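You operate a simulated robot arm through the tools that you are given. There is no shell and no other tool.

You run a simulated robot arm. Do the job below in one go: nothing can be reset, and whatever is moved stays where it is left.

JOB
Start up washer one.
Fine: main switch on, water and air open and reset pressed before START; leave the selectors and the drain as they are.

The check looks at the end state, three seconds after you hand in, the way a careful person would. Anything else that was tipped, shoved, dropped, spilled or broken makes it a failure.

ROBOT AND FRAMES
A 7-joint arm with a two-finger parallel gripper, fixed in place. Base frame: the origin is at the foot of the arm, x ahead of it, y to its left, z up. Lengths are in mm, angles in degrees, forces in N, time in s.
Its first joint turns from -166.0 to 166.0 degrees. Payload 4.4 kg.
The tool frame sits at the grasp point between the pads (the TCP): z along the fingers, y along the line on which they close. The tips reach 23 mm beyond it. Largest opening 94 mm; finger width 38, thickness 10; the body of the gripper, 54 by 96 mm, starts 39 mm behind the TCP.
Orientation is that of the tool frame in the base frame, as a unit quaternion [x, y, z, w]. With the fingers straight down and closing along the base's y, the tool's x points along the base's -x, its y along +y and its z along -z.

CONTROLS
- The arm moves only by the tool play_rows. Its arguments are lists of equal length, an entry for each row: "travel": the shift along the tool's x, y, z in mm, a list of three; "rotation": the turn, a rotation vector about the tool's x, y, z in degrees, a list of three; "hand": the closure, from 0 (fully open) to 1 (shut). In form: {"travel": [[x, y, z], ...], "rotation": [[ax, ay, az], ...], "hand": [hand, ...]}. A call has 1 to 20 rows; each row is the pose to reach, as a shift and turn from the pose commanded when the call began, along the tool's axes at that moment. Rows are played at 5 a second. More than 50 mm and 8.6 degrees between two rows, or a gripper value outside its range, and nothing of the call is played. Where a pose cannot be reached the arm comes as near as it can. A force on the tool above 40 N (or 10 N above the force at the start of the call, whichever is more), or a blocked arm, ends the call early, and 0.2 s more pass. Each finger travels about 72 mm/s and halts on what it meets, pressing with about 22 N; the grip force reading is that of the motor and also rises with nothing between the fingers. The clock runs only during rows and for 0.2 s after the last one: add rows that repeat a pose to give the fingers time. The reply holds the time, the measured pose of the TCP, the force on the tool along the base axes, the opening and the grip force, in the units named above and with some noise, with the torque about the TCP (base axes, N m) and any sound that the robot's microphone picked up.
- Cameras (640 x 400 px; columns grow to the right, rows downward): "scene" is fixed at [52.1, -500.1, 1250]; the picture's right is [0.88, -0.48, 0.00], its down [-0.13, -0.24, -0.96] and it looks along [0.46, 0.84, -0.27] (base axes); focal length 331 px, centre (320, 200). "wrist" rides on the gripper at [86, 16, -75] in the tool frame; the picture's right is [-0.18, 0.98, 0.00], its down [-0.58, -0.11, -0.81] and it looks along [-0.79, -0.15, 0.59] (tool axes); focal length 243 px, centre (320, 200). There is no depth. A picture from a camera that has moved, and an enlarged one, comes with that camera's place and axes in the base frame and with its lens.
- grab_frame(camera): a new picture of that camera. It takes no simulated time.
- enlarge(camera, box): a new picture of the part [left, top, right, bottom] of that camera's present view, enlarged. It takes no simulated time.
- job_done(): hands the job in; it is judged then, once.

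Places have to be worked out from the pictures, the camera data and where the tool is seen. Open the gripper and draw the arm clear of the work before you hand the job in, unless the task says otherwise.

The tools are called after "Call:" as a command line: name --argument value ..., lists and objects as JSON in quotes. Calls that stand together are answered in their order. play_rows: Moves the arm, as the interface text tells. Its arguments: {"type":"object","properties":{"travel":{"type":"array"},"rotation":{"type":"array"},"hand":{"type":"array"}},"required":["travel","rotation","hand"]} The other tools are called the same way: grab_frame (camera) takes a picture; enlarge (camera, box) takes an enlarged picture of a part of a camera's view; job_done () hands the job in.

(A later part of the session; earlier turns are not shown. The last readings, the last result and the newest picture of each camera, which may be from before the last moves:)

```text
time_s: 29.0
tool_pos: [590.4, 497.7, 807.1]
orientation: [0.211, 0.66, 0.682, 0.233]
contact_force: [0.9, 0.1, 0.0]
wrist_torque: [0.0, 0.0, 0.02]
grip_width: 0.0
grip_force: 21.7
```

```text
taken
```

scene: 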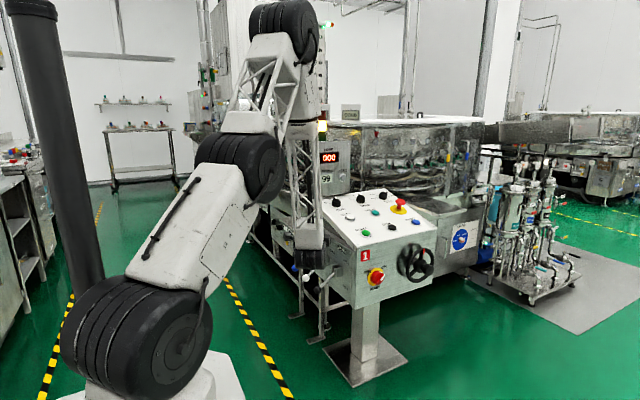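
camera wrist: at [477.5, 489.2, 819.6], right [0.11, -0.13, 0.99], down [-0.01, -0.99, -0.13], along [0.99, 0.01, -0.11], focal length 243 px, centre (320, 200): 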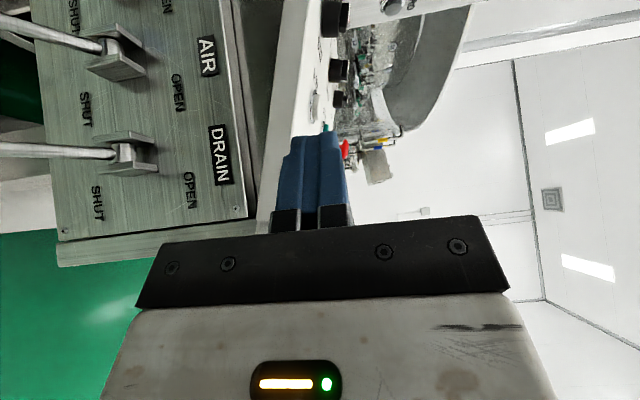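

That freed the arm: no reach warning now. I'll move left to about (520, 680, 760) and yaw to about 38° azimuth so the hand will clear the air ball, then look.

Call:
play_rows --travel '[[33, -9.6, 20.4], [66, -19, 41], [100, -29, 61], [133, -38, 82], [166, -47.8, 102], [166, -47.8, 102]]' --rotation '[[0, -3, 0], [0, -6, 0], [0, -9, 0], [0, -12, 0], [0, -15, 0], [0, -15, 0]]' --hand '[1, 1, 1, 1, 1, 1]'

Call:
grab_frame --camera "wrist"

Call:
grab_frame --camera "scene"

```text
time_s: 30.4
tool_pos: [604.7, 503.1, 794.0]
orientation: [0.213, 0.66, 0.682, 0.234]
contact_force: [0.5, -0.1, -0.1]
wrist_torque: [0.01, -0.02, 0.0]
grip_width: 0.0
grip_force: 22.3
out of reach, approached as far as the arm can: row 1, 2, 3, 4, 5, 6
```

```text
taken
camera wrist: at [492.8, 495.5, 808.2], right [0.11, -0.13, 0.99], down [-0.01, -0.99, -0.13], along [0.99, 0.0, -0.11], focal length 243 px, centre (320, 200)
```

wrist: 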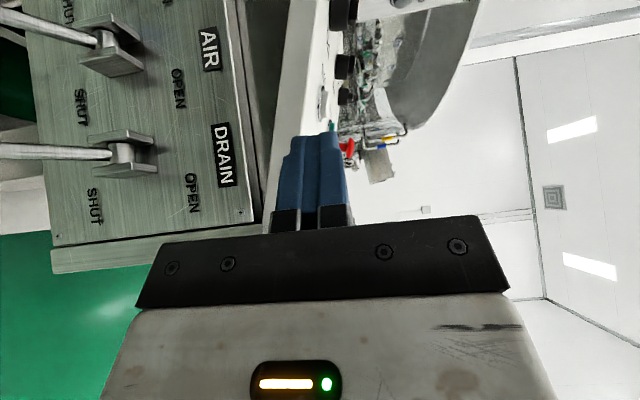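

```text
taken
```

scene: 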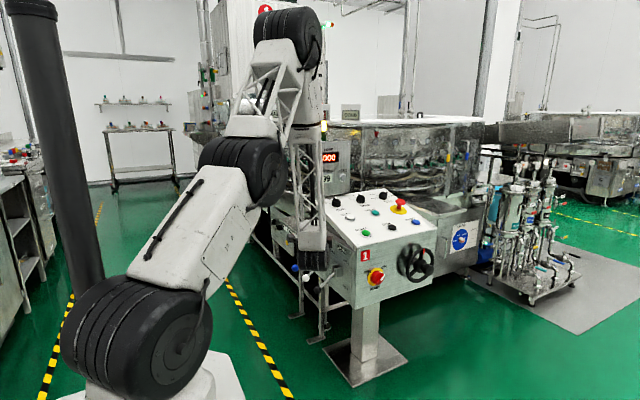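

The stall keeps the tool about 13° off the arm's plane, so I think the wrist is in a flipped branch at a joint limit. I'll retrace out over open floor and return to the original tool-down posture, then tilt outward in the arm's own plane.

Call:
play_rows --travel '[[-41, 7, -24], [-82, 14, -48], [-123, 21, -73], [-165, 29, -97], [-206, 36, -121], [-247, 43, -145], [-288, 50, -170], [-329, 57, -194], [-329, 57, -194]]' --rotation '[[0, 4.6, 0], [0, 9.2, 0], [0, 13.7, 0], [0, 18.3, 0], [0, 22.9, 0], [0, 27.5, 0], [0, 32, 0], [0, 36.6, 0], [0, 36.6, 0]]' --hand '[1, 1, 1, 1, 1, 1, 1, 1, 1]'

Call:
grab_frame --camera "scene"

```text
time_s: 32.4
tool_pos: [751.6, 156.7, 850.8]
orientation: [-0.011, 0.7, 0.714, 0.014]
contact_force: [0.7, 1.3, -0.3]
wrist_torque: [0.01, -0.02, -0.01]
grip_width: 0.1
grip_force: 22.0
```

```text
taken
```

scene: 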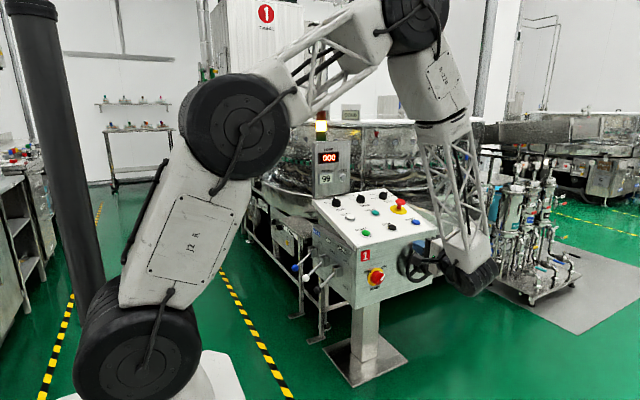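

The arm is free again, pointing +y at (752, 157, 851). Now I'll pitch the tool down to the original posture while rising to z≈1000.

Call:
play_rows --travel '[[0, 14, 0], [0, 28, 0], [0, 42, 0], [0, 56, 0], [0, 70, 0], [0, 84, 0], [0, 98, 0], [0, 112, 0], [0, 126, 0], [0, 140, 0], [0, 150, 0]]' --rotation '[[8.2, 0, 0], [16.4, 0, 0], [24.5, 0, 0], [32.7, 0, 0], [40.9, 0, 0], [49.1, 0, 0], [57.3, 0, 0], [65.5, 0, 0], [73.6, 0, 0], [81.8, 0, 0], [90, 0, 0]]' --hand '[1, 1, 1, 1, 1, 1, 1, 1, 1, 1, 1]'

Call:
grab_frame --camera "scene"

```text
time_s: 34.8
tool_pos: [745.8, 154.1, 1002.3]
orientation: [0.003, 1.0, 0.009, 0.019]
contact_force: [-0.2, 0.0, 0.1]
wrist_torque: [0.03, -0.01, -0.01]
grip_width: 0.0
grip_force: 22.2
```

```text
taken
```

scene: 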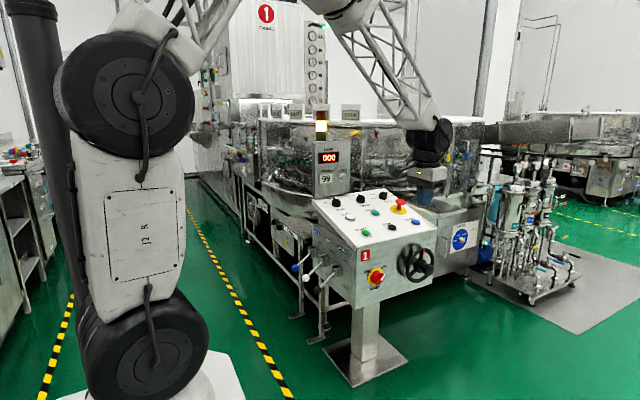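

Back in the original posture, and the amber stack lamp and display are live. Now I'll swing to azimuth 42° with the tool still down, keeping camera toward the base, to about (520, 470, 950).

Call:
play_rows --travel '[[28, 39, 6], [56, 79, 12], [85, 118, 19], [113, 158, 25], [141, 197, 31], [170, 237, 37], [198, 276, 44], [226, 316, 50]]' --rotation '[[0, 0, -5.25], [0, 0, -10.5], [0, 0, -15.75], [0, 0, -21], [0, 0, -26.25], [0, 0, -31.5], [0, 0, -36.75], [0, 0, -42]]' --hand '[1, 1, 1, 1, 1, 1, 1, 1]'

```text
time_s: 36.6
tool_pos: [522.7, 469.5, 948.4]
orientation: [-0.356, 0.934, 0.002, 0.021]
contact_force: [-0.6, 0.7, -0.4]
wrist_torque: [-0.01, 0.01, 0.0]
grip_width: 0.0
grip_force: 22.1
```

Next I'll pitch outward in the arm's plane to horizontal while moving to about (502, 600, 750).

Call:
play_rows --travel '[[-5.8, 10.2, 18.3], [-11.5, 20.5, 36.6], [-17.3, 30.7, 54.9], [-23.1, 40.9, 73.2], [-28.9, 51.1, 91.5], [-34.6, 61.4, 109.7], [-40.4, 71.6, 128], [-46.2, 81.8, 146.3], [-52, 92, 164.6], [-57.7, 102.3, 182.9], [-63.5, 112.5, 201.2]]' --rotation '[[0, -8.2, 0], [0, -16.4, 0], [0, -24.5, 0], [0, -32.7, 0], [0, -40.9, 0], [0, -49.1, 0], [0, -57.3, 0], [0, -65.5, 0], [0, -73.6, 0], [0, -81.8, 0], [0, -90, 0]]' --hand '[1, 1, 1, 1, 1, 1, 1, 1, 1, 1, 1]'

Call:
grab_frame --camera "scene"

Call:
grab_frame --camera "wrist"

```text
time_s: 39.0
tool_pos: [495.4, 608.7, 751.5]
orientation: [-0.245, 0.648, 0.249, 0.677]
contact_force: [1.0, 0.7, -0.3]
wrist_torque: [0.02, 0.03, 0.01]
grip_width: 0.1
grip_force: 22.0
out of reach, approached as far as the arm can: row 6, 7, 11
```

```text
taken
```

scene: 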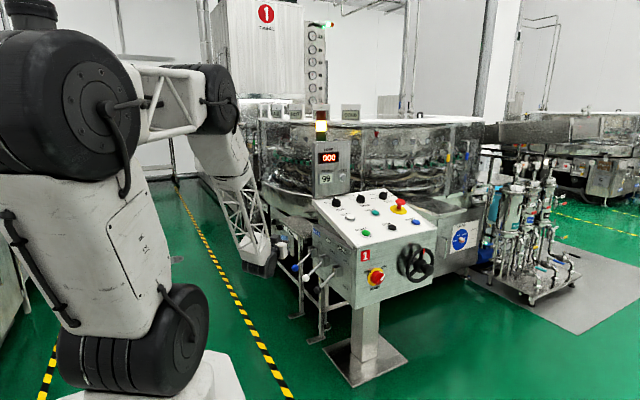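

```text
taken
camera wrist: at [433.5, 575.5, 663.1], right [-0.65, 0.74, 0.17], down [-0.56, -0.62, 0.55], along [0.51, 0.26, 0.82], focal length 243 px, centre (320, 200)
```

wrist: 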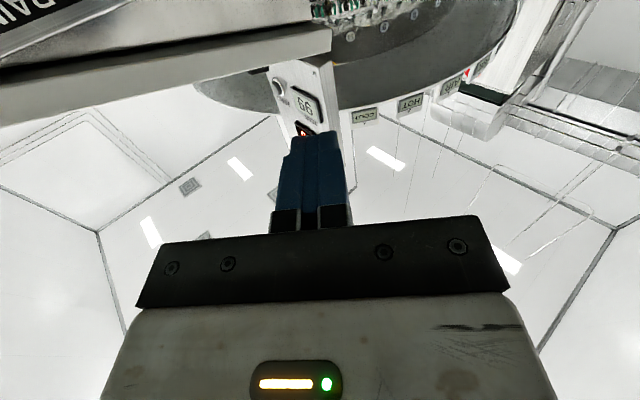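

The tool is now horizontal and pointing about 41° at (495, 609, 751). I'll move down beside the water ball to about (530, 704, 476), staying clear of the levers.

Call:
play_rows --travel '[[37.7, 13.3, 6.5], [75.4, 26.7, 12.9], [113, 40, 19.4], [150.7, 53.3, 25.8], [193.1, 52.7, 43.1], [235.5, 52, 60.3], [277.9, 51.4, 77.6], [277.9, 51.4, 77.6]]' --rotation '[[0, 0, 0], [0, 0, 0], [0, 0, 0], [0, 0, 0], [0, 0, 0], [0, 0, 0], [0, 0, 0], [0, 0, 0]]' --hand '[1, 1, 1, 1, 1, 1, 1, 1]'

Call:
grab_frame --camera "scene"

Call:
grab_frame --camera "wrist"

```text
time_s: 40.8
tool_pos: [528.1, 706.1, 472.9]
orientation: [-0.251, 0.646, 0.249, 0.676]
contact_force: [0.1, 0.3, 0.1]
wrist_torque: [-0.02, -0.03, 0.02]
grip_width: 0.0
grip_force: 22.3
out of reach, approached as far as the arm can: row 6, 7
```

```text
taken
```

scene: 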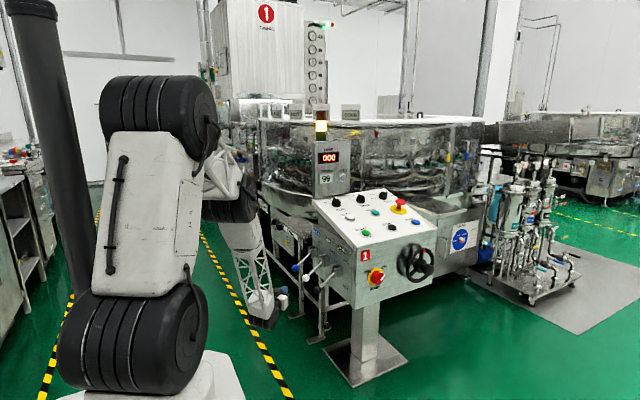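

```text
taken
camera wrist: at [467.7, 668.8, 384.6], right [-0.66, 0.73, 0.17], down [-0.56, -0.62, 0.55], along [0.51, 0.27, 0.82], focal length 243 px, centre (320, 200)
```

wrist: 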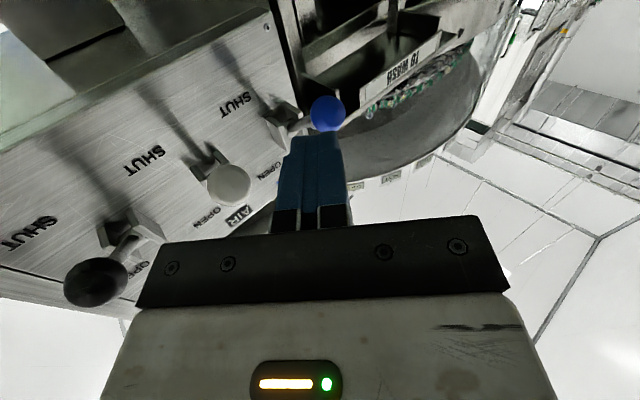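

From below, the wrist view and scene rays agree on the balls: water (626, 787, 528), air (627, 676, 528) and drain (625, 564, 528), about 32 mm in diameter. I'll yaw 8° toward +x for more room beside the air ball and slide the closed fingers under the water ball with about 12 mm to spare.

Call:
play_rows --travel '[[0, 0, 0], [0.4, -0.8, 30], [0.8, -1.6, 60], [1.2, -2.3, 90], [1.6, -3.1, 118], [1.6, -3.1, 118]]' --rotation '[[4, 0, 0], [8, 0, 0], [8, 0, 0], [8, 0, 0], [8, 0, 0], [8, 0, 0]]' --hand '[1, 1, 1, 1, 1, 1]'

Call:
grab_frame --camera "wrist"

Call:
enlarge --camera "scene" --box '[210, 200, 380, 310]'

```text
time_s: 42.2
tool_pos: [620.5, 779.8, 479.0]
orientation: [-0.202, 0.662, 0.207, 0.691]
contact_force: [-0.1, 0.2, -0.2]
wrist_torque: [0.04, -0.02, -0.02]
grip_width: 0.2
grip_force: 21.6
```

```text
taken
camera wrist: at [553.9, 753.7, 390.1], right [-0.55, 0.81, 0.18], down [-0.63, -0.55, 0.55], along [0.54, 0.19, 0.82], focal length 243 px, centre (320, 200)
```

wrist: 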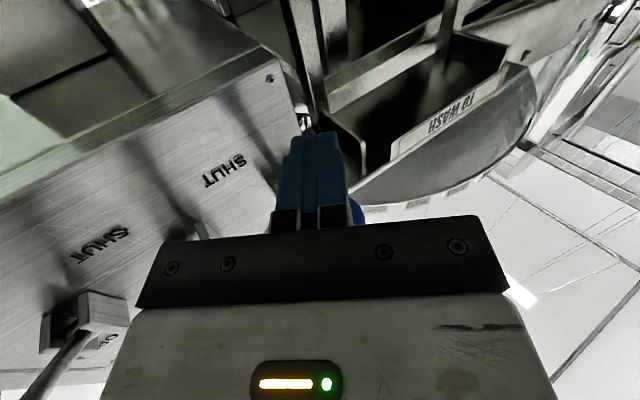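

```text
3.64 times, centred on (295, 255) of scene
camera zoom: at [52.1, -500.1, 1250.0], right [0.88, -0.48, 0.0], down [-0.13, -0.24, -0.96], along [0.46, 0.84, -0.27], focal length 1205 px, centre (411, 0)
```

zoom: 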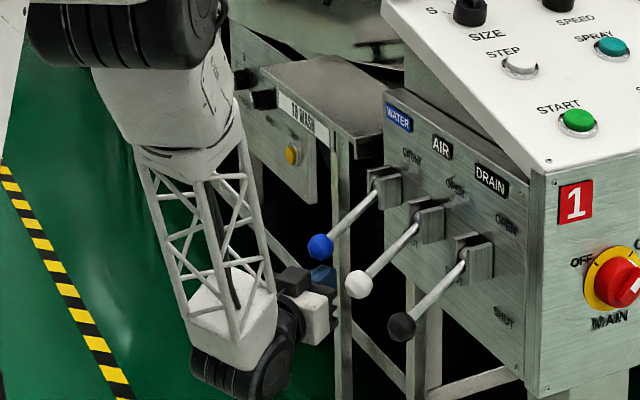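

The fingers sit directly under the blue ball and nothing is touching. I'll lift slowly, following the lever's arc with its pivot at about (722, 600), and watch the force.

Call:
play_rows --travel '[[-7, 0, 0.3], [-14, -0.1, 0.6], [-24.2, 3.2, -4], [-34.4, 6.5, -8.5], [-44.6, 8.9, -11.9], [-54.7, 10.8, -14.4], [-64.7, 11.9, -15.6], [-74.8, 12.7, -16.5]]' --rotation '[[0, 0, 0], [0, 0, 0], [0, 0, 0], [0, 0, 0], [0, 0, 0], [0, 0, 0], [0, 0, 0], [0, 0, 0]]' --hand '[1, 1, 1, 1, 1, 1, 1, 1]'

Call:
grab_frame --camera "wrist"

Call:
enlarge --camera "scene" --box '[210, 200, 380, 310]'

```text
time_s: 44.0
tool_pos: [596.6, 779.5, 552.5]
orientation: [-0.202, 0.662, 0.208, 0.691]
contact_force: [1.1, -0.4, 0.3]
wrist_torque: [0.03, 0.03, 0.0]
grip_width: 0.0
grip_force: 21.8
```

```text
taken
camera wrist: at [530.2, 753.3, 464.4], right [-0.55, 0.81, 0.18], down [-0.63, -0.55, 0.55], along [0.54, 0.19, 0.82], focal length 243 px, centre (320, 200)
```

wrist: 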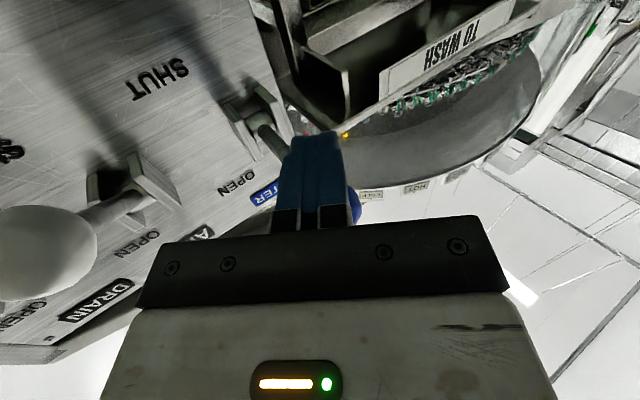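

```text
3.64 times, centred on (295, 255) of scene
camera zoom: at [52.1, -500.1, 1250.0], right [0.88, -0.48, 0.0], down [-0.13, -0.24, -0.96], along [0.46, 0.84, -0.27], focal length 1205 px, centre (411, 0)
```

zoom: 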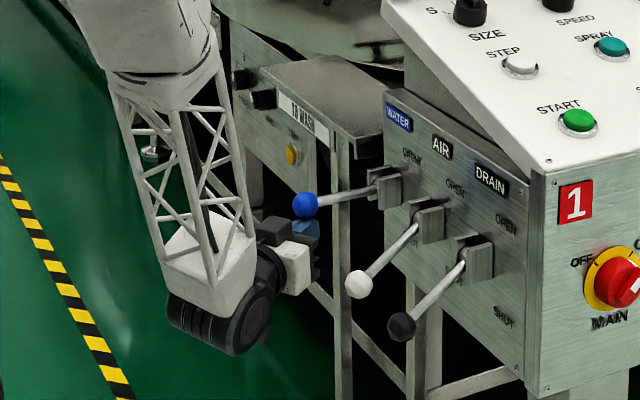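

The lever follows with almost no force and is now about horizontal. I'll continue up the arc toward the OPEN stop.

Call:
play_rows --travel '[[-10, 0.2, 0.1], [-20, 0.1, 0.5], [-29.9, -0.7, 2.1], [-39.8, -1.6, 3.8], [-49.7, -3.3, 6.7], [-59.5, -5.6, 10.5], [-69.3, -8.4, 15], [-75.2, -10.3, 18.2]]' --rotation '[[0, 0, 0], [0, 0, 0], [0, 0, 0], [0, 0, 0], [0, 0, 0], [0, 0, 0], [0, 0, 0], [0, 0, 0]]' --hand '[1, 1, 1, 1, 1, 1, 1, 1]'

Call:
grab_frame --camera "wrist"

Call:
enlarge --camera "scene" --box '[210, 200, 380, 310]'

```text
time_s: 45.7
tool_pos: [608.2, 777.0, 615.4]
orientation: [-0.205, 0.664, 0.206, 0.689]
contact_force: [-1.3, -0.4, -4.1]
wrist_torque: [-0.04, 0.06, 0.02]
grip_width: 0.3
grip_force: 21.9
stopped in row 8: the force on the tool passed its limit at 54 N (the readings are from after the stop); the commanded pose is now the measured one
```

```text
taken
camera wrist: at [540.2, 750.2, 527.8], right [-0.55, 0.81, 0.18], down [-0.63, -0.55, 0.56], along [0.55, 0.2, 0.81], focal length 243 px, centre (320, 200)
```

wrist: 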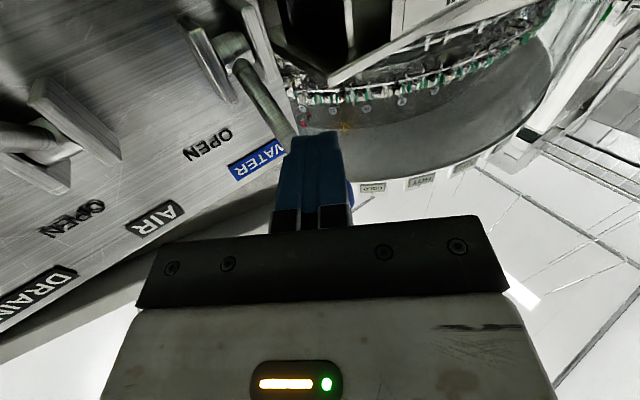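

```text
3.64 times, centred on (295, 255) of scene
camera zoom: at [52.1, -500.1, 1250.0], right [0.88, -0.48, 0.0], down [-0.13, -0.24, -0.96], along [0.46, 0.84, -0.27], focal length 1205 px, centre (411, 0)
```

zoom: 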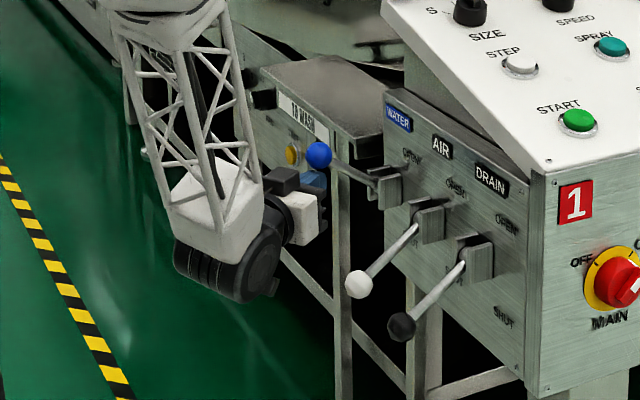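

Lifting stopped against a hard stop with the blue ball at z≈654, mirroring its SHUT height about the pivot, so water is fully OPEN. I'll lower slightly, back out, and check that it stays.

Call:
play_rows --travel '[[6, 0, 0], [14, 0, 0], [14, 0, -25], [14, 0, -55], [14, 0, -85], [14, 0, -110]]' --rotation '[[0, 0, 0], [0, 0, 0], [0, 0, 0], [0, 0, 0], [0, 0, 0], [0, 0, 0]]' --hand '[1, 1, 1, 1, 1, 1]'

Call:
enlarge --camera "scene" --box '[210, 200, 380, 310]'

Call:
grab_frame --camera "wrist"

```text
time_s: 47.1
tool_pos: [515.5, 715.9, 599.2]
orientation: [-0.205, 0.664, 0.206, 0.689]
contact_force: [-0.5, 0.3, 0.5]
wrist_torque: [0.01, -0.01, 0.01]
grip_width: 0.2
grip_force: 22.5
```

```text
3.64 times, centred on (295, 255) of scene
camera zoom: at [52.1, -500.1, 1250.0], right [0.88, -0.48, 0.0], down [-0.13, -0.24, -0.96], along [0.46, 0.84, -0.27], focal length 1205 px, centre (411, 0)
```

zoom: 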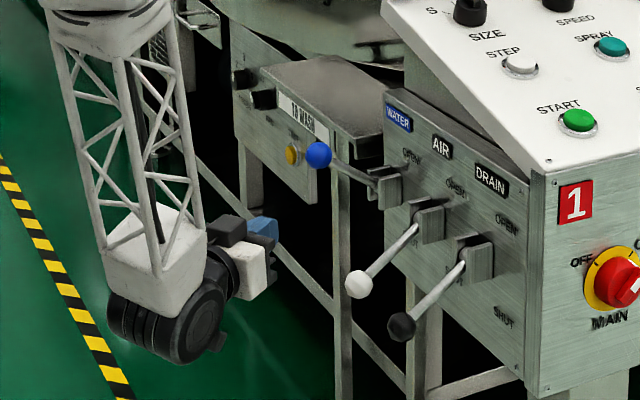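

```text
taken
camera wrist: at [448.3, 688.6, 512.1], right [-0.55, 0.81, 0.18], down [-0.63, -0.55, 0.56], along [0.55, 0.2, 0.81], focal length 243 px, centre (320, 200)
```

wrist: 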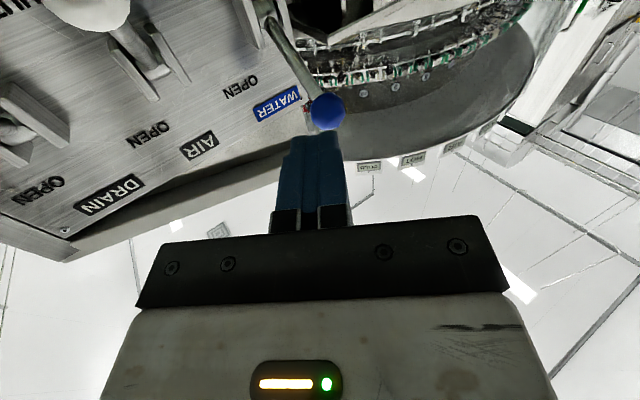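

Water stays OPEN. Now I'll move down and across to a pre-position for the air ball at about (536, 616, 477).

Call:
play_rows --travel '[[29.6, -13.6, -16.3], [59.1, -27.2, -32.6], [80, -49, -36], [100.6, -71, -39.6], [121.4, -93.1, -43.1], [121.4, -93.1, -43.1]]' --rotation '[[0, 0, 0], [0, 0, 0], [0, 0, 0], [0, 0, 0], [0, 0, 0], [0, 0, 0]]' --hand '[1, 1, 1, 1, 1, 1]'

Call:
grab_frame --camera "wrist"

Call:
enlarge --camera "scene" --box '[210, 200, 380, 310]'

```text
time_s: 48.5
tool_pos: [533.8, 617.1, 476.7]
orientation: [-0.208, 0.663, 0.202, 0.69]
contact_force: [0.3, 0.7, 0.1]
wrist_torque: [-0.03, -0.02, 0.03]
grip_width: 0.1
grip_force: 21.5
```

```text
taken
camera wrist: at [468.2, 589.3, 388.6], right [-0.55, 0.82, 0.17], down [-0.63, -0.54, 0.56], along [0.54, 0.2, 0.81], focal length 243 px, centre (320, 200)
```

wrist: 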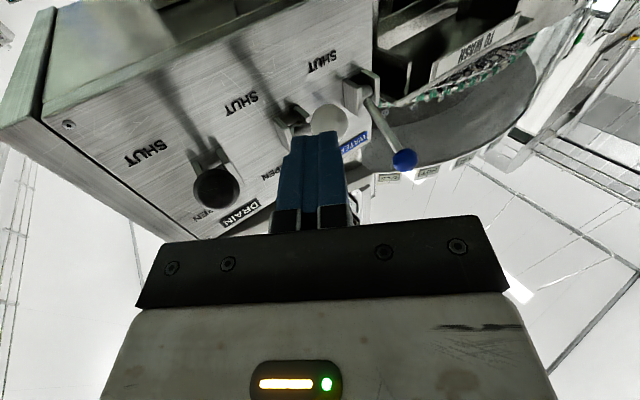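

```text
3.64 times, centred on (295, 255) of scene
camera zoom: at [52.1, -500.1, 1250.0], right [0.88, -0.48, 0.0], down [-0.13, -0.24, -0.96], along [0.46, 0.84, -0.27], focal length 1205 px, centre (411, 0)
```

zoom: 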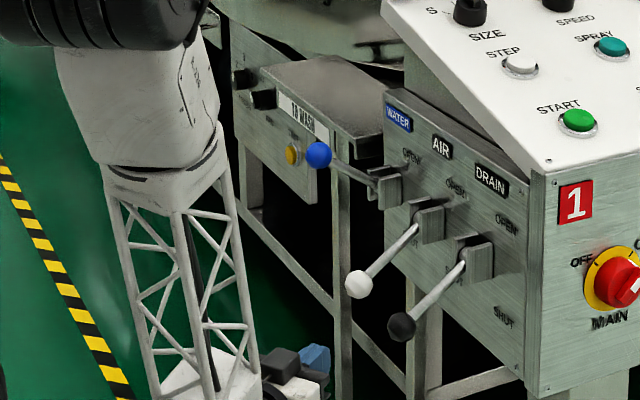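

The white ball projects within 3 px of the predicted spot. I'll slide under it, 101 mm ahead, at z≈479.

Call:
play_rows --travel '[[0.3, -0.7, 30], [0.6, -1.6, 60], [1, -2.4, 85], [1, -2.7, 101], [1, -2.7, 101]]' --rotation '[[0, 0, 0], [0, 0, 0], [0, 0, 0], [0, 0, 0], [0, 0, 0]]' --hand '[1, 1, 1, 1, 1]'

Call:
enlarge --camera "scene" --box '[210, 200, 380, 310]'

Call:
grab_frame --camera "wrist"

```text
time_s: 49.7
tool_pos: [621.1, 670.3, 477.2]
orientation: [-0.205, 0.665, 0.206, 0.688]
contact_force: [0.1, -0.4, -0.1]
wrist_torque: [0.0, 0.01, -0.05]
grip_width: 0.0
grip_force: 22.0
```

```text
3.64 times, centred on (295, 255) of scene
camera zoom: at [52.1, -500.1, 1250.0], right [0.88, -0.48, 0.0], down [-0.13, -0.24, -0.96], along [0.46, 0.84, -0.27], focal length 1205 px, centre (411, 0)
```

zoom: 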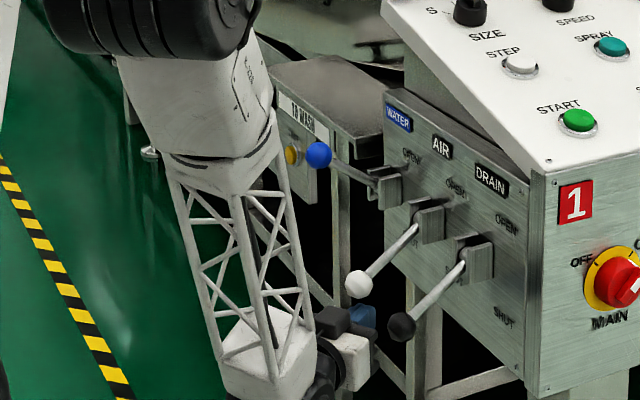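

```text
taken
camera wrist: at [554.0, 643.5, 390.0], right [-0.55, 0.81, 0.18], down [-0.63, -0.55, 0.56], along [0.55, 0.2, 0.81], focal length 243 px, centre (320, 200)
```

wrist: 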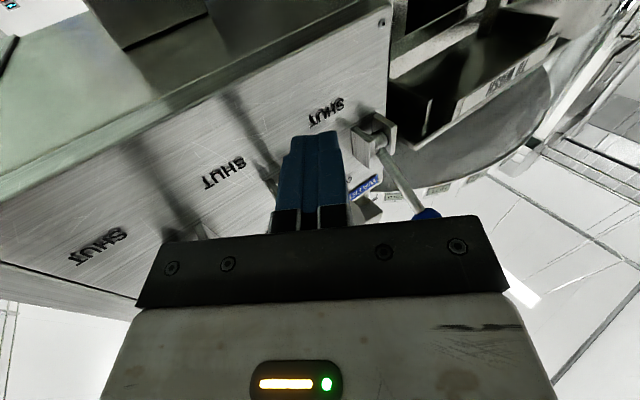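

The fingers are under the white ball with no contact. I'll repeat the same lift.

Call:
play_rows --travel '[[-7, 0, 0.3], [-14, -0.1, 0.6], [-24.2, 3.2, -4], [-34.4, 6.5, -8.5], [-44.6, 8.9, -11.9], [-54.7, 10.8, -14.4], [-64.7, 11.9, -15.6], [-74.8, 12.7, -16.5]]' --rotation '[[0, 0, 0], [0, 0, 0], [0, 0, 0], [0, 0, 0], [0, 0, 0], [0, 0, 0], [0, 0, 0], [0, 0, 0]]' --hand '[1, 1, 1, 1, 1, 1, 1, 1]'

Call:
enlarge --camera "scene" --box '[210, 200, 380, 310]'

```text
time_s: 51.5
tool_pos: [598.8, 671.9, 553.1]
orientation: [-0.205, 0.663, 0.206, 0.69]
contact_force: [0.4, -0.5, -0.4]
wrist_torque: [0.0, 0.01, 0.02]
grip_width: 0.1
grip_force: 22.0
```

```text
3.64 times, centred on (295, 255) of scene
camera zoom: at [52.1, -500.1, 1250.0], right [0.88, -0.48, 0.0], down [-0.13, -0.24, -0.96], along [0.46, 0.84, -0.27], focal length 1205 px, centre (411, 0)
```

zoom: 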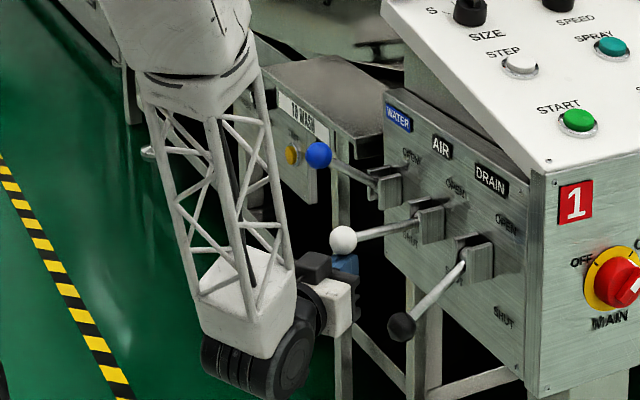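

The air lever is near horizontal and the drain and water levers are undisturbed. I'll carry it on to its stop.

Call:
play_rows --travel '[[-10, 0.2, 0.1], [-20, 0.1, 0.5], [-29.9, -0.7, 2.1], [-39.8, -1.6, 3.8], [-49.7, -3.3, 6.7], [-57, -5, 9.5], [-64, -7, 12.5], [-70, -8.6, 15.3]]' --rotation '[[0, 0, 0], [0, 0, 0], [0, 0, 0], [0, 0, 0], [0, 0, 0], [0, 0, 0], [0, 0, 0], [0, 0, 0]]' --hand '[1, 1, 1, 1, 1, 1, 1, 1]'

Call:
enlarge --camera "scene" --box '[210, 200, 380, 310]'

```text
time_s: 53.2
tool_pos: [609.5, 669.1, 616.0]
orientation: [-0.208, 0.667, 0.205, 0.685]
contact_force: [-1.4, -1.7, -3.6]
wrist_torque: [-0.01, 0.02, 0.01]
grip_width: 0.2
grip_force: 22.3
stopped in row 8: the force on the tool passed its limit at 50 N (the readings are from after the stop); the commanded pose is now the measured one
```

```text
3.64 times, centred on (295, 255) of scene
camera zoom: at [52.1, -500.1, 1250.0], right [0.88, -0.48, 0.0], down [-0.13, -0.24, -0.96], along [0.46, 0.84, -0.27], focal length 1205 px, centre (411, 0)
```

zoom: 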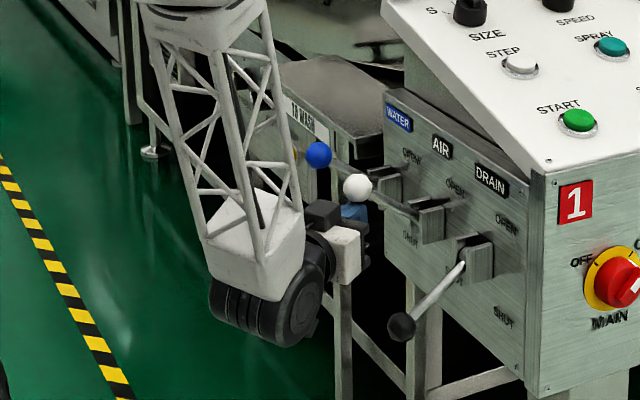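

Air stopped at the same height as water, so it's OPEN. I'll lower slightly and back out.

Call:
play_rows --travel '[[6, 0, 0], [14, 0, 0], [14, 0, -25], [14, 0, -55], [14, 0, -85], [14, 0, -115], [14, 0, -140]]' --rotation '[[0, 0, 0], [0, 0, 0], [0, 0, 0], [0, 0, 0], [0, 0, 0], [0, 0, 0], [0, 0, 0]]' --hand '[1, 1, 1, 1, 1, 1, 1]'

Call:
enlarge --camera "scene" --box '[210, 180, 410, 310]'

Call:
grab_frame --camera "wrist"

```text
time_s: 54.8
tool_pos: [494.3, 591.2, 601.6]
orientation: [-0.207, 0.667, 0.205, 0.686]
contact_force: [0.9, -0.2, 0.6]
wrist_torque: [0.01, 0.01, 0.0]
grip_width: 0.1
grip_force: 21.8
```

```text
3.08 times, centred on (310, 245) of scene
camera zoom: at [52.1, -500.1, 1250.0], right [0.88, -0.48, 0.0], down [-0.13, -0.24, -0.96], along [0.46, 0.84, -0.27], focal length 1020 px, centre (351, 62)
```

zoom: 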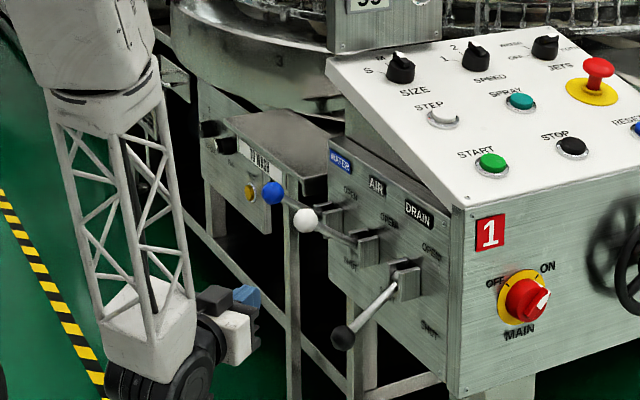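

```text
taken
camera wrist: at [426.5, 563.8, 513.0], right [-0.55, 0.81, 0.17], down [-0.62, -0.54, 0.56], along [0.55, 0.2, 0.81], focal length 243 px, centre (320, 200)
```

wrist: 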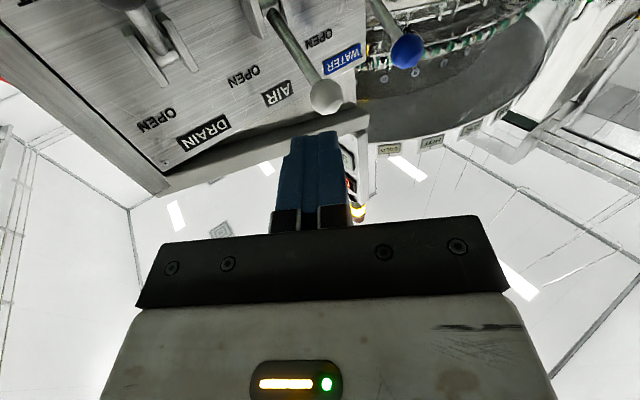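

Water and air are both OPEN, drain is still SHUT, and the main switch is ON. RESET is at a large radius of about 1170 mm, so I need an outward tilt there. I'll first raise clear to about (554, 341, 952) and pitch the tool to 45° down.

Call:
play_rows --travel '[[-35, -24.5, -8.1], [-70, -49, -16.2], [-105, -73.4, -24.3], [-140, -98, -32.4], [-175, -122.4, -40.5], [-210, -146.8, -48.6], [-245, -171.3, -56.7], [-280, -195.8, -64.8], [-315, -220.2, -72.9], [-349.7, -244.7, -81]]' --rotation '[[0, 4.5, 0], [0, 9, 0], [0, 13.5, 0], [0, 18, 0], [0, 22.5, 0], [0, 27, 0], [0, 31.5, 0], [0, 36, 0], [0, 40.5, 0], [0, 45, 0]]' --hand '[1, 1, 1, 1, 1, 1, 1, 1, 1, 1]'

Call:
grab_frame --camera "scene"

```text
time_s: 57.0
tool_pos: [552.8, 343.0, 947.6]
orientation: [-0.27, 0.879, 0.11, 0.377]
contact_force: [0.9, 1.1, 0.9]
wrist_torque: [-0.01, 0.04, 0.01]
grip_width: 0.0
grip_force: 22.4
```

```text
taken
```

scene: 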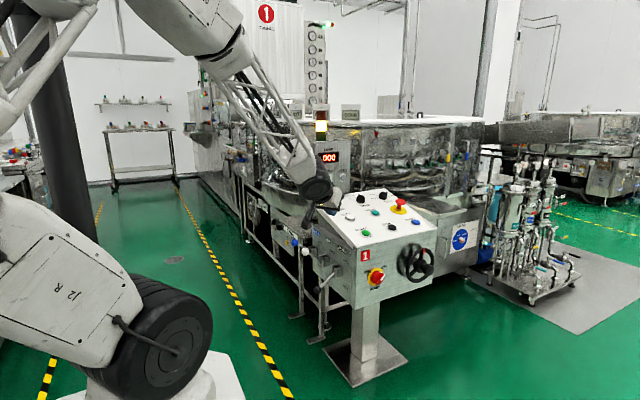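

Clear posture, pointing 46° outward. I'll test rolling the hand so the camera comes on top, in free space here.

Call:
play_rows --travel '[[0, 0, 0], [0, 0, 0], [0, 0, 0], [0, 0, 0], [0, 0, 0], [0, 0, 0], [0, 0, 0], [0, 0, 0], [0, 0, 0], [0, 0, 0], [0, 0, 0], [0, 0, 0], [0, 0, 0], [0, 0, 0], [0, 0, 0], [0, 0, 0], [0, 0, 0], [0, 0, 0], [0, 0, 0], [0, 0, 0]]' --rotation '[[0, 0, 8.5], [0, 0, 17], [0, 0, 25.5], [0, 0, 34], [0, 0, 42.5], [0, 0, 51], [0, 0, 59.5], [0, 0, 68], [0, 0, 76.5], [0, 0, 85], [0, 0, 93.5], [0, 0, 102], [0, 0, 110.5], [0, 0, 119], [0, 0, 127.5], [0, 0, 136], [0, 0, 144.5], [0, 0, 153], [0, 0, 161.5], [0, 0, 170]]' --hand '[1, 1, 1, 1, 1, 1, 1, 1, 1, 1, 1, 1, 1, 1, 1, 1, 1, 1, 1, 1]'

Call:
grab_frame --camera "wrist"

Call:
grab_frame --camera "scene"

```text
time_s: 61.2
tool_pos: [554.4, 341.2, 949.6]
orientation: [0.852, 0.345, 0.387, -0.078]
contact_force: [-0.1, 0.1, 0.1]
wrist_torque: [0.0, 0.01, 0.02]
grip_width: 0.0
grip_force: 21.8
```

```text
taken
camera wrist: at [561.4, 345.0, 1065.8], right [0.55, -0.83, 0.0], down [-0.83, -0.55, 0.13], along [-0.1, -0.07, -0.99], focal length 243 px, centre (320, 200)
```

wrist: 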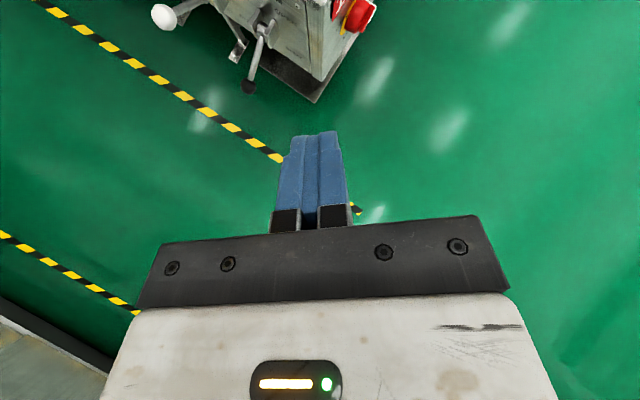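

```text
taken
```

scene: 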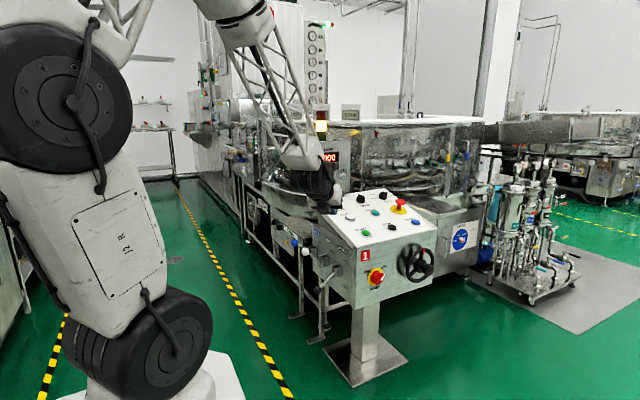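

The roll works in this branch, so the camera is on top and looks almost straight down. I'll move over toward RESET to hover at about (1000, 440, 920), tilted 55° outward, testing the reach.

Call:
play_rows --travel '[[23.7, 21.1, 33.1], [47.4, 42.1, 66.1], [71.1, 63.2, 99.2], [94.8, 84.3, 132.2], [118.5, 105.4, 165.3], [142.1, 126.4, 198.4], [165.8, 147.5, 231.4], [189.5, 168.6, 264.5], [213.2, 189.6, 297.5], [236.9, 210.7, 330.6], [236.9, 210.7, 330.6]]' --rotation '[[-0.7, 0.8, 1.6], [-1.4, 1.6, 3.2], [-2.2, 2.3, 4.7], [-2.9, 3.1, 6.3], [-3.6, 3.9, 7.9], [-4.3, 4.7, 9.5], [-5, 5.4, 11.1], [-5.8, 6.2, 12.6], [-6.5, 7, 14.2], [-7.2, 7.75, 15.8], [-7.2, 7.75, 15.8]]' --hand '[1, 1, 1, 1, 1, 1, 1, 1, 1, 1, 1]'

Call:
grab_frame --camera "wrist"

Call:
grab_frame --camera "scene"

```text
time_s: 63.6
tool_pos: [998.4, 447.7, 919.2]
orientation: [0.868, 0.191, 0.45, -0.088]
contact_force: [0.3, -0.4, 0.0]
wrist_torque: [0.02, -0.01, 0.0]
grip_width: 0.2
grip_force: 22.3
out of reach, approached as far as the arm can: row 3, 4, 5, 6, 7, 8, 9, 10, 11
```

```text
taken
camera wrist: at [995.5, 430.9, 1034.5], right [0.31, -0.94, -0.13], down [-0.95, -0.31, -0.01], along [-0.03, 0.13, -0.99], focal length 243 px, centre (320, 200)
```

wrist: 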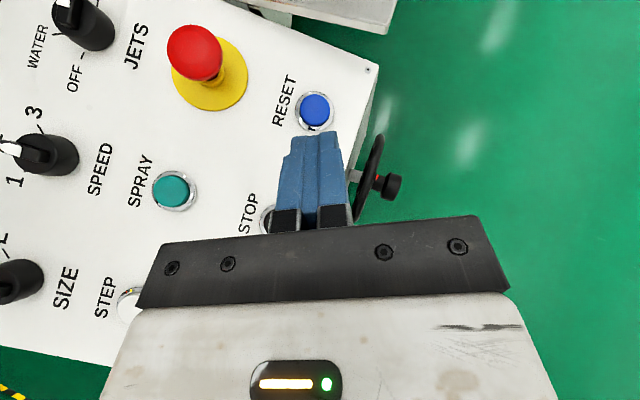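

```text
taken
```

scene: 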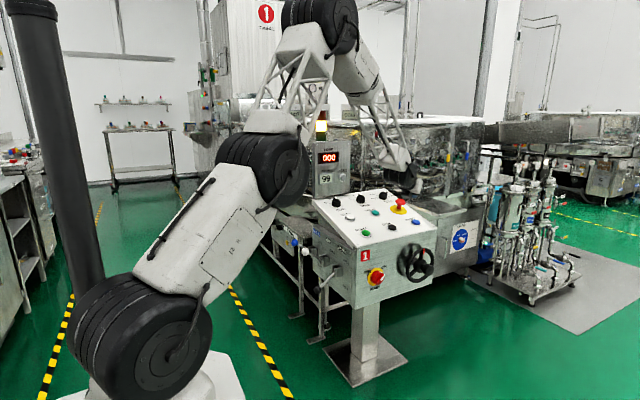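

Good overhead view. Triangulating with the scene puts RESET at about (1084, 504, 764), with STOP ≈ (948, 501, 763) and START ≈ (817, 507, 762), a little farther out than I first had. I'll move to a hover about 40 mm above RESET and check the reach.

Call:
play_rows --travel '[[-6.1, -6, 39.5], [-12.3, -12, 79], [-18.4, -18, 118.6], [-18.4, -18, 118.6]]' --rotation '[[0, 0, 0], [0, 0, 0], [0, 0, 0], [0, 0, 0]]' --hand '[1, 1, 1, 1]'

Call:
grab_frame --camera "wrist"

Call:
enlarge --camera "scene" --box '[340, 150, 480, 250]'

```text
time_s: 64.6
tool_pos: [1067.5, 501.0, 834.8]
orientation: [0.867, 0.193, 0.45, -0.095]
contact_force: [1.5, -0.6, 0.3]
wrist_torque: [0.0, -0.01, 0.01]
grip_width: 0.0
grip_force: 22.5
out of reach, approached as far as the arm can: row 1, 2
```

```text
taken
camera wrist: at [1065.4, 483.2, 950.3], right [0.32, -0.94, -0.14], down [-0.95, -0.32, -0.01], along [-0.04, 0.14, -0.99], focal length 243 px, centre (320, 200)
```

wrist: 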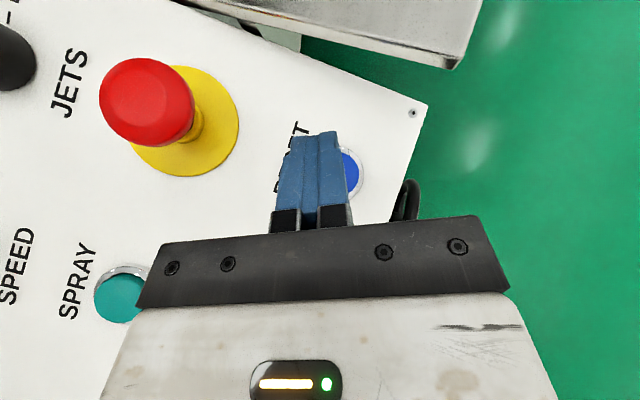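

```text
4.00 times, centred on (410, 200) of scene
camera zoom: at [52.1, -500.1, 1250.0], right [0.88, -0.48, 0.0], down [-0.13, -0.24, -0.96], along [0.46, 0.84, -0.27], focal length 1325 px, centre (-40, 200)
```

zoom: 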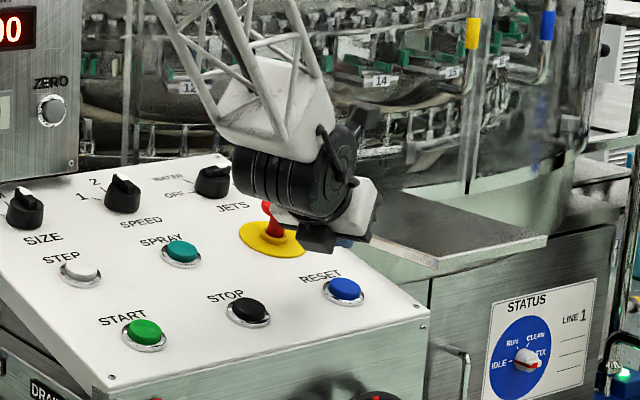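

The reach is fine here, and RESET is confirmed at about (1084, 502, 764). I'll lower to about 20 mm above contact, centring the fingertips' lowest edge over the button.

Call:
play_rows --travel '[[-5.8, 3.4, 7.3], [-11.6, 6.7, 14.7], [-17.4, 10.1, 22], [-17.4, 10.1, 22]]' --rotation '[[0, 0, 0], [0, 0, 0], [0, 0, 0], [0, 0, 0]]' --hand '[1, 1, 1, 1]'

Call:
grab_frame --camera "wrist"

Call:
enlarge --camera "scene" --box '[370, 180, 470, 250]'

```text
time_s: 65.6
tool_pos: [1080.6, 499.2, 810.5]
orientation: [0.867, 0.193, 0.45, -0.092]
contact_force: [-0.3, 0.4, -0.4]
wrist_torque: [-0.01, 0.01, -0.05]
grip_width: 0.0
grip_force: 21.9
out of reach, approached as far as the arm can: row 2, 3, 4
```

```text
taken
camera wrist: at [1077.1, 481.8, 925.4], right [0.31, -0.94, -0.14], down [-0.95, -0.31, -0.01], along [-0.03, 0.13, -0.99], focal length 243 px, centre (320, 200)
```

wrist: 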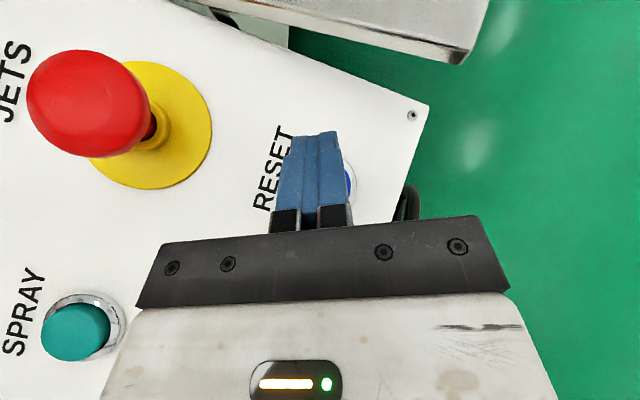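

```text
5.71 times, centred on (420, 215) of scene
camera zoom: at [52.1, -500.1, 1250.0], right [0.88, -0.48, 0.0], down [-0.13, -0.24, -0.96], along [0.46, 0.84, -0.27], focal length 1893 px, centre (-251, 114)
```

zoom: 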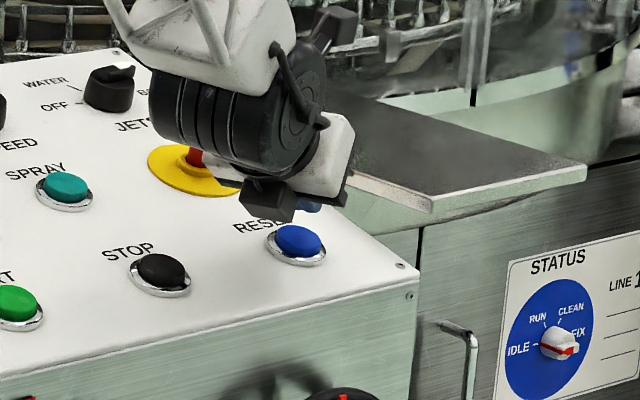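

The fingertip edge is over RESET within about 2 mm. I'll now descend straight down in small steps until the button takes up force.

Call:
play_rows --travel '[[-6.5, -0.1, 4.6], [-11.4, -0.1, 8.1], [-14.7, -0.2, 10.4], [-17.2, -0.2, 12.1], [-18.7, -0.7, 13.5], [-20.2, -1.1, 14.8], [-21.7, -1.6, 16.1]]' --rotation '[[0, 0, 0], [0, 0, 0], [0, 0, 0], [0, 0, 0], [0, 0, 0], [0, 0, 0], [0, 0, 0]]' --hand '[1, 1, 1, 1, 1, 1, 1]'

Call:
enlarge --camera "wrist" --box '[240, 80, 440, 240]'

Call:
enlarge --camera "scene" --box '[390, 190, 450, 240]'

```text
time_s: 67.2
tool_pos: [1080.9, 504.2, 791.2]
orientation: [0.865, 0.191, 0.454, -0.092]
contact_force: [4.6, -5.7, 19.5]
wrist_torque: [0.03, -0.28, -0.09]
grip_width: 0.0
grip_force: 22.0
out of reach, approached as far as the arm can: row 1, 2, 3, 4, 5, 6, 7
heard: click
stopped in row 7: the force on the tool passed its limit at 43 N (the readings are from after the stop); the commanded pose is now the measured one
```

```text
2.50 times, centred on (340, 160) of wrist
camera zoom: at [1077.8, 487.2, 907.1], right [0.31, -0.94, -0.14], down [-0.95, -0.31, -0.02], along [-0.03, 0.14, -0.99], focal length 606 px, centre (270, 300)
```

zoom: 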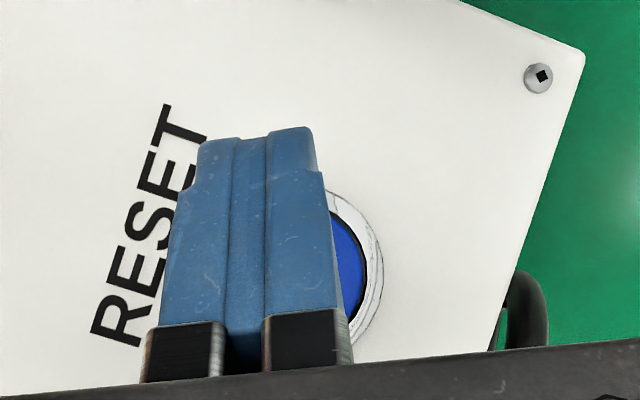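

```text
8.00 times, centred on (420, 215) of scene
camera zoom: at [52.1, -500.1, 1250.0], right [0.88, -0.48, 0.0], down [-0.13, -0.24, -0.96], along [0.46, 0.84, -0.27], focal length 2651 px, centre (-480, 80)
```

zoom: 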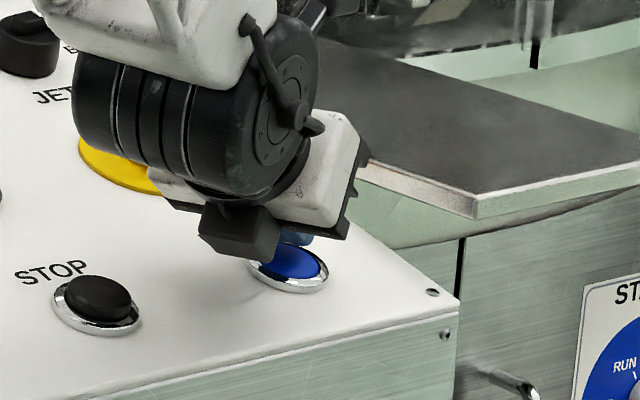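

A click was heard and the button is visibly depressed, so RESET is pressed. I'll lift straight up off it.

Call:
play_rows --travel '[[8.2, 0.1, -5.8], [24.5, 0.3, -17.3], [49, 0.5, -34.7], [73.5, 0.8, -52], [98, 1, -69.4]]' --rotation '[[0, 0, 0], [0, 0, 0], [0, 0, 0], [0, 0, 0], [0, 0, 0]]' --hand '[1, 1, 1, 1, 1]'

Call:
grab_frame --camera "wrist"

Call:
grab_frame --camera "scene"

```text
time_s: 68.4
tool_pos: [1077.2, 505.5, 906.5]
orientation: [0.866, 0.193, 0.451, -0.093]
contact_force: [-1.2, 0.0, -2.0]
wrist_torque: [0.01, -0.09, 0.01]
grip_width: 0.0
grip_force: 22.3
```

```text
taken
camera wrist: at [1075.3, 487.5, 1021.5], right [0.31, -0.94, -0.14], down [-0.95, -0.32, -0.01], along [-0.03, 0.13, -0.99], focal length 243 px, centre (320, 200)
```

wrist: 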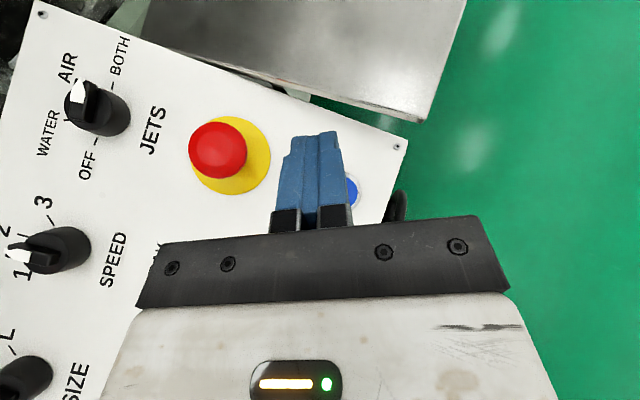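

```text
taken
```

scene: 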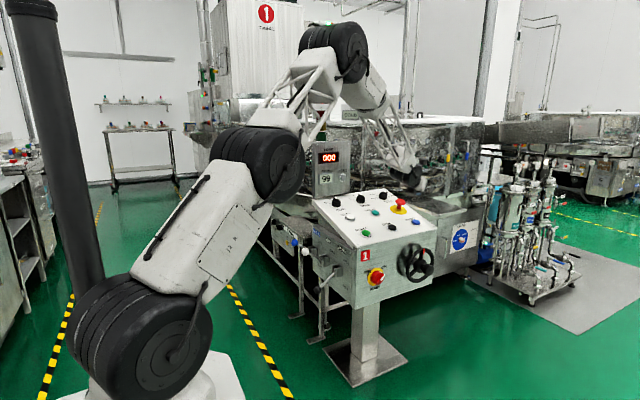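

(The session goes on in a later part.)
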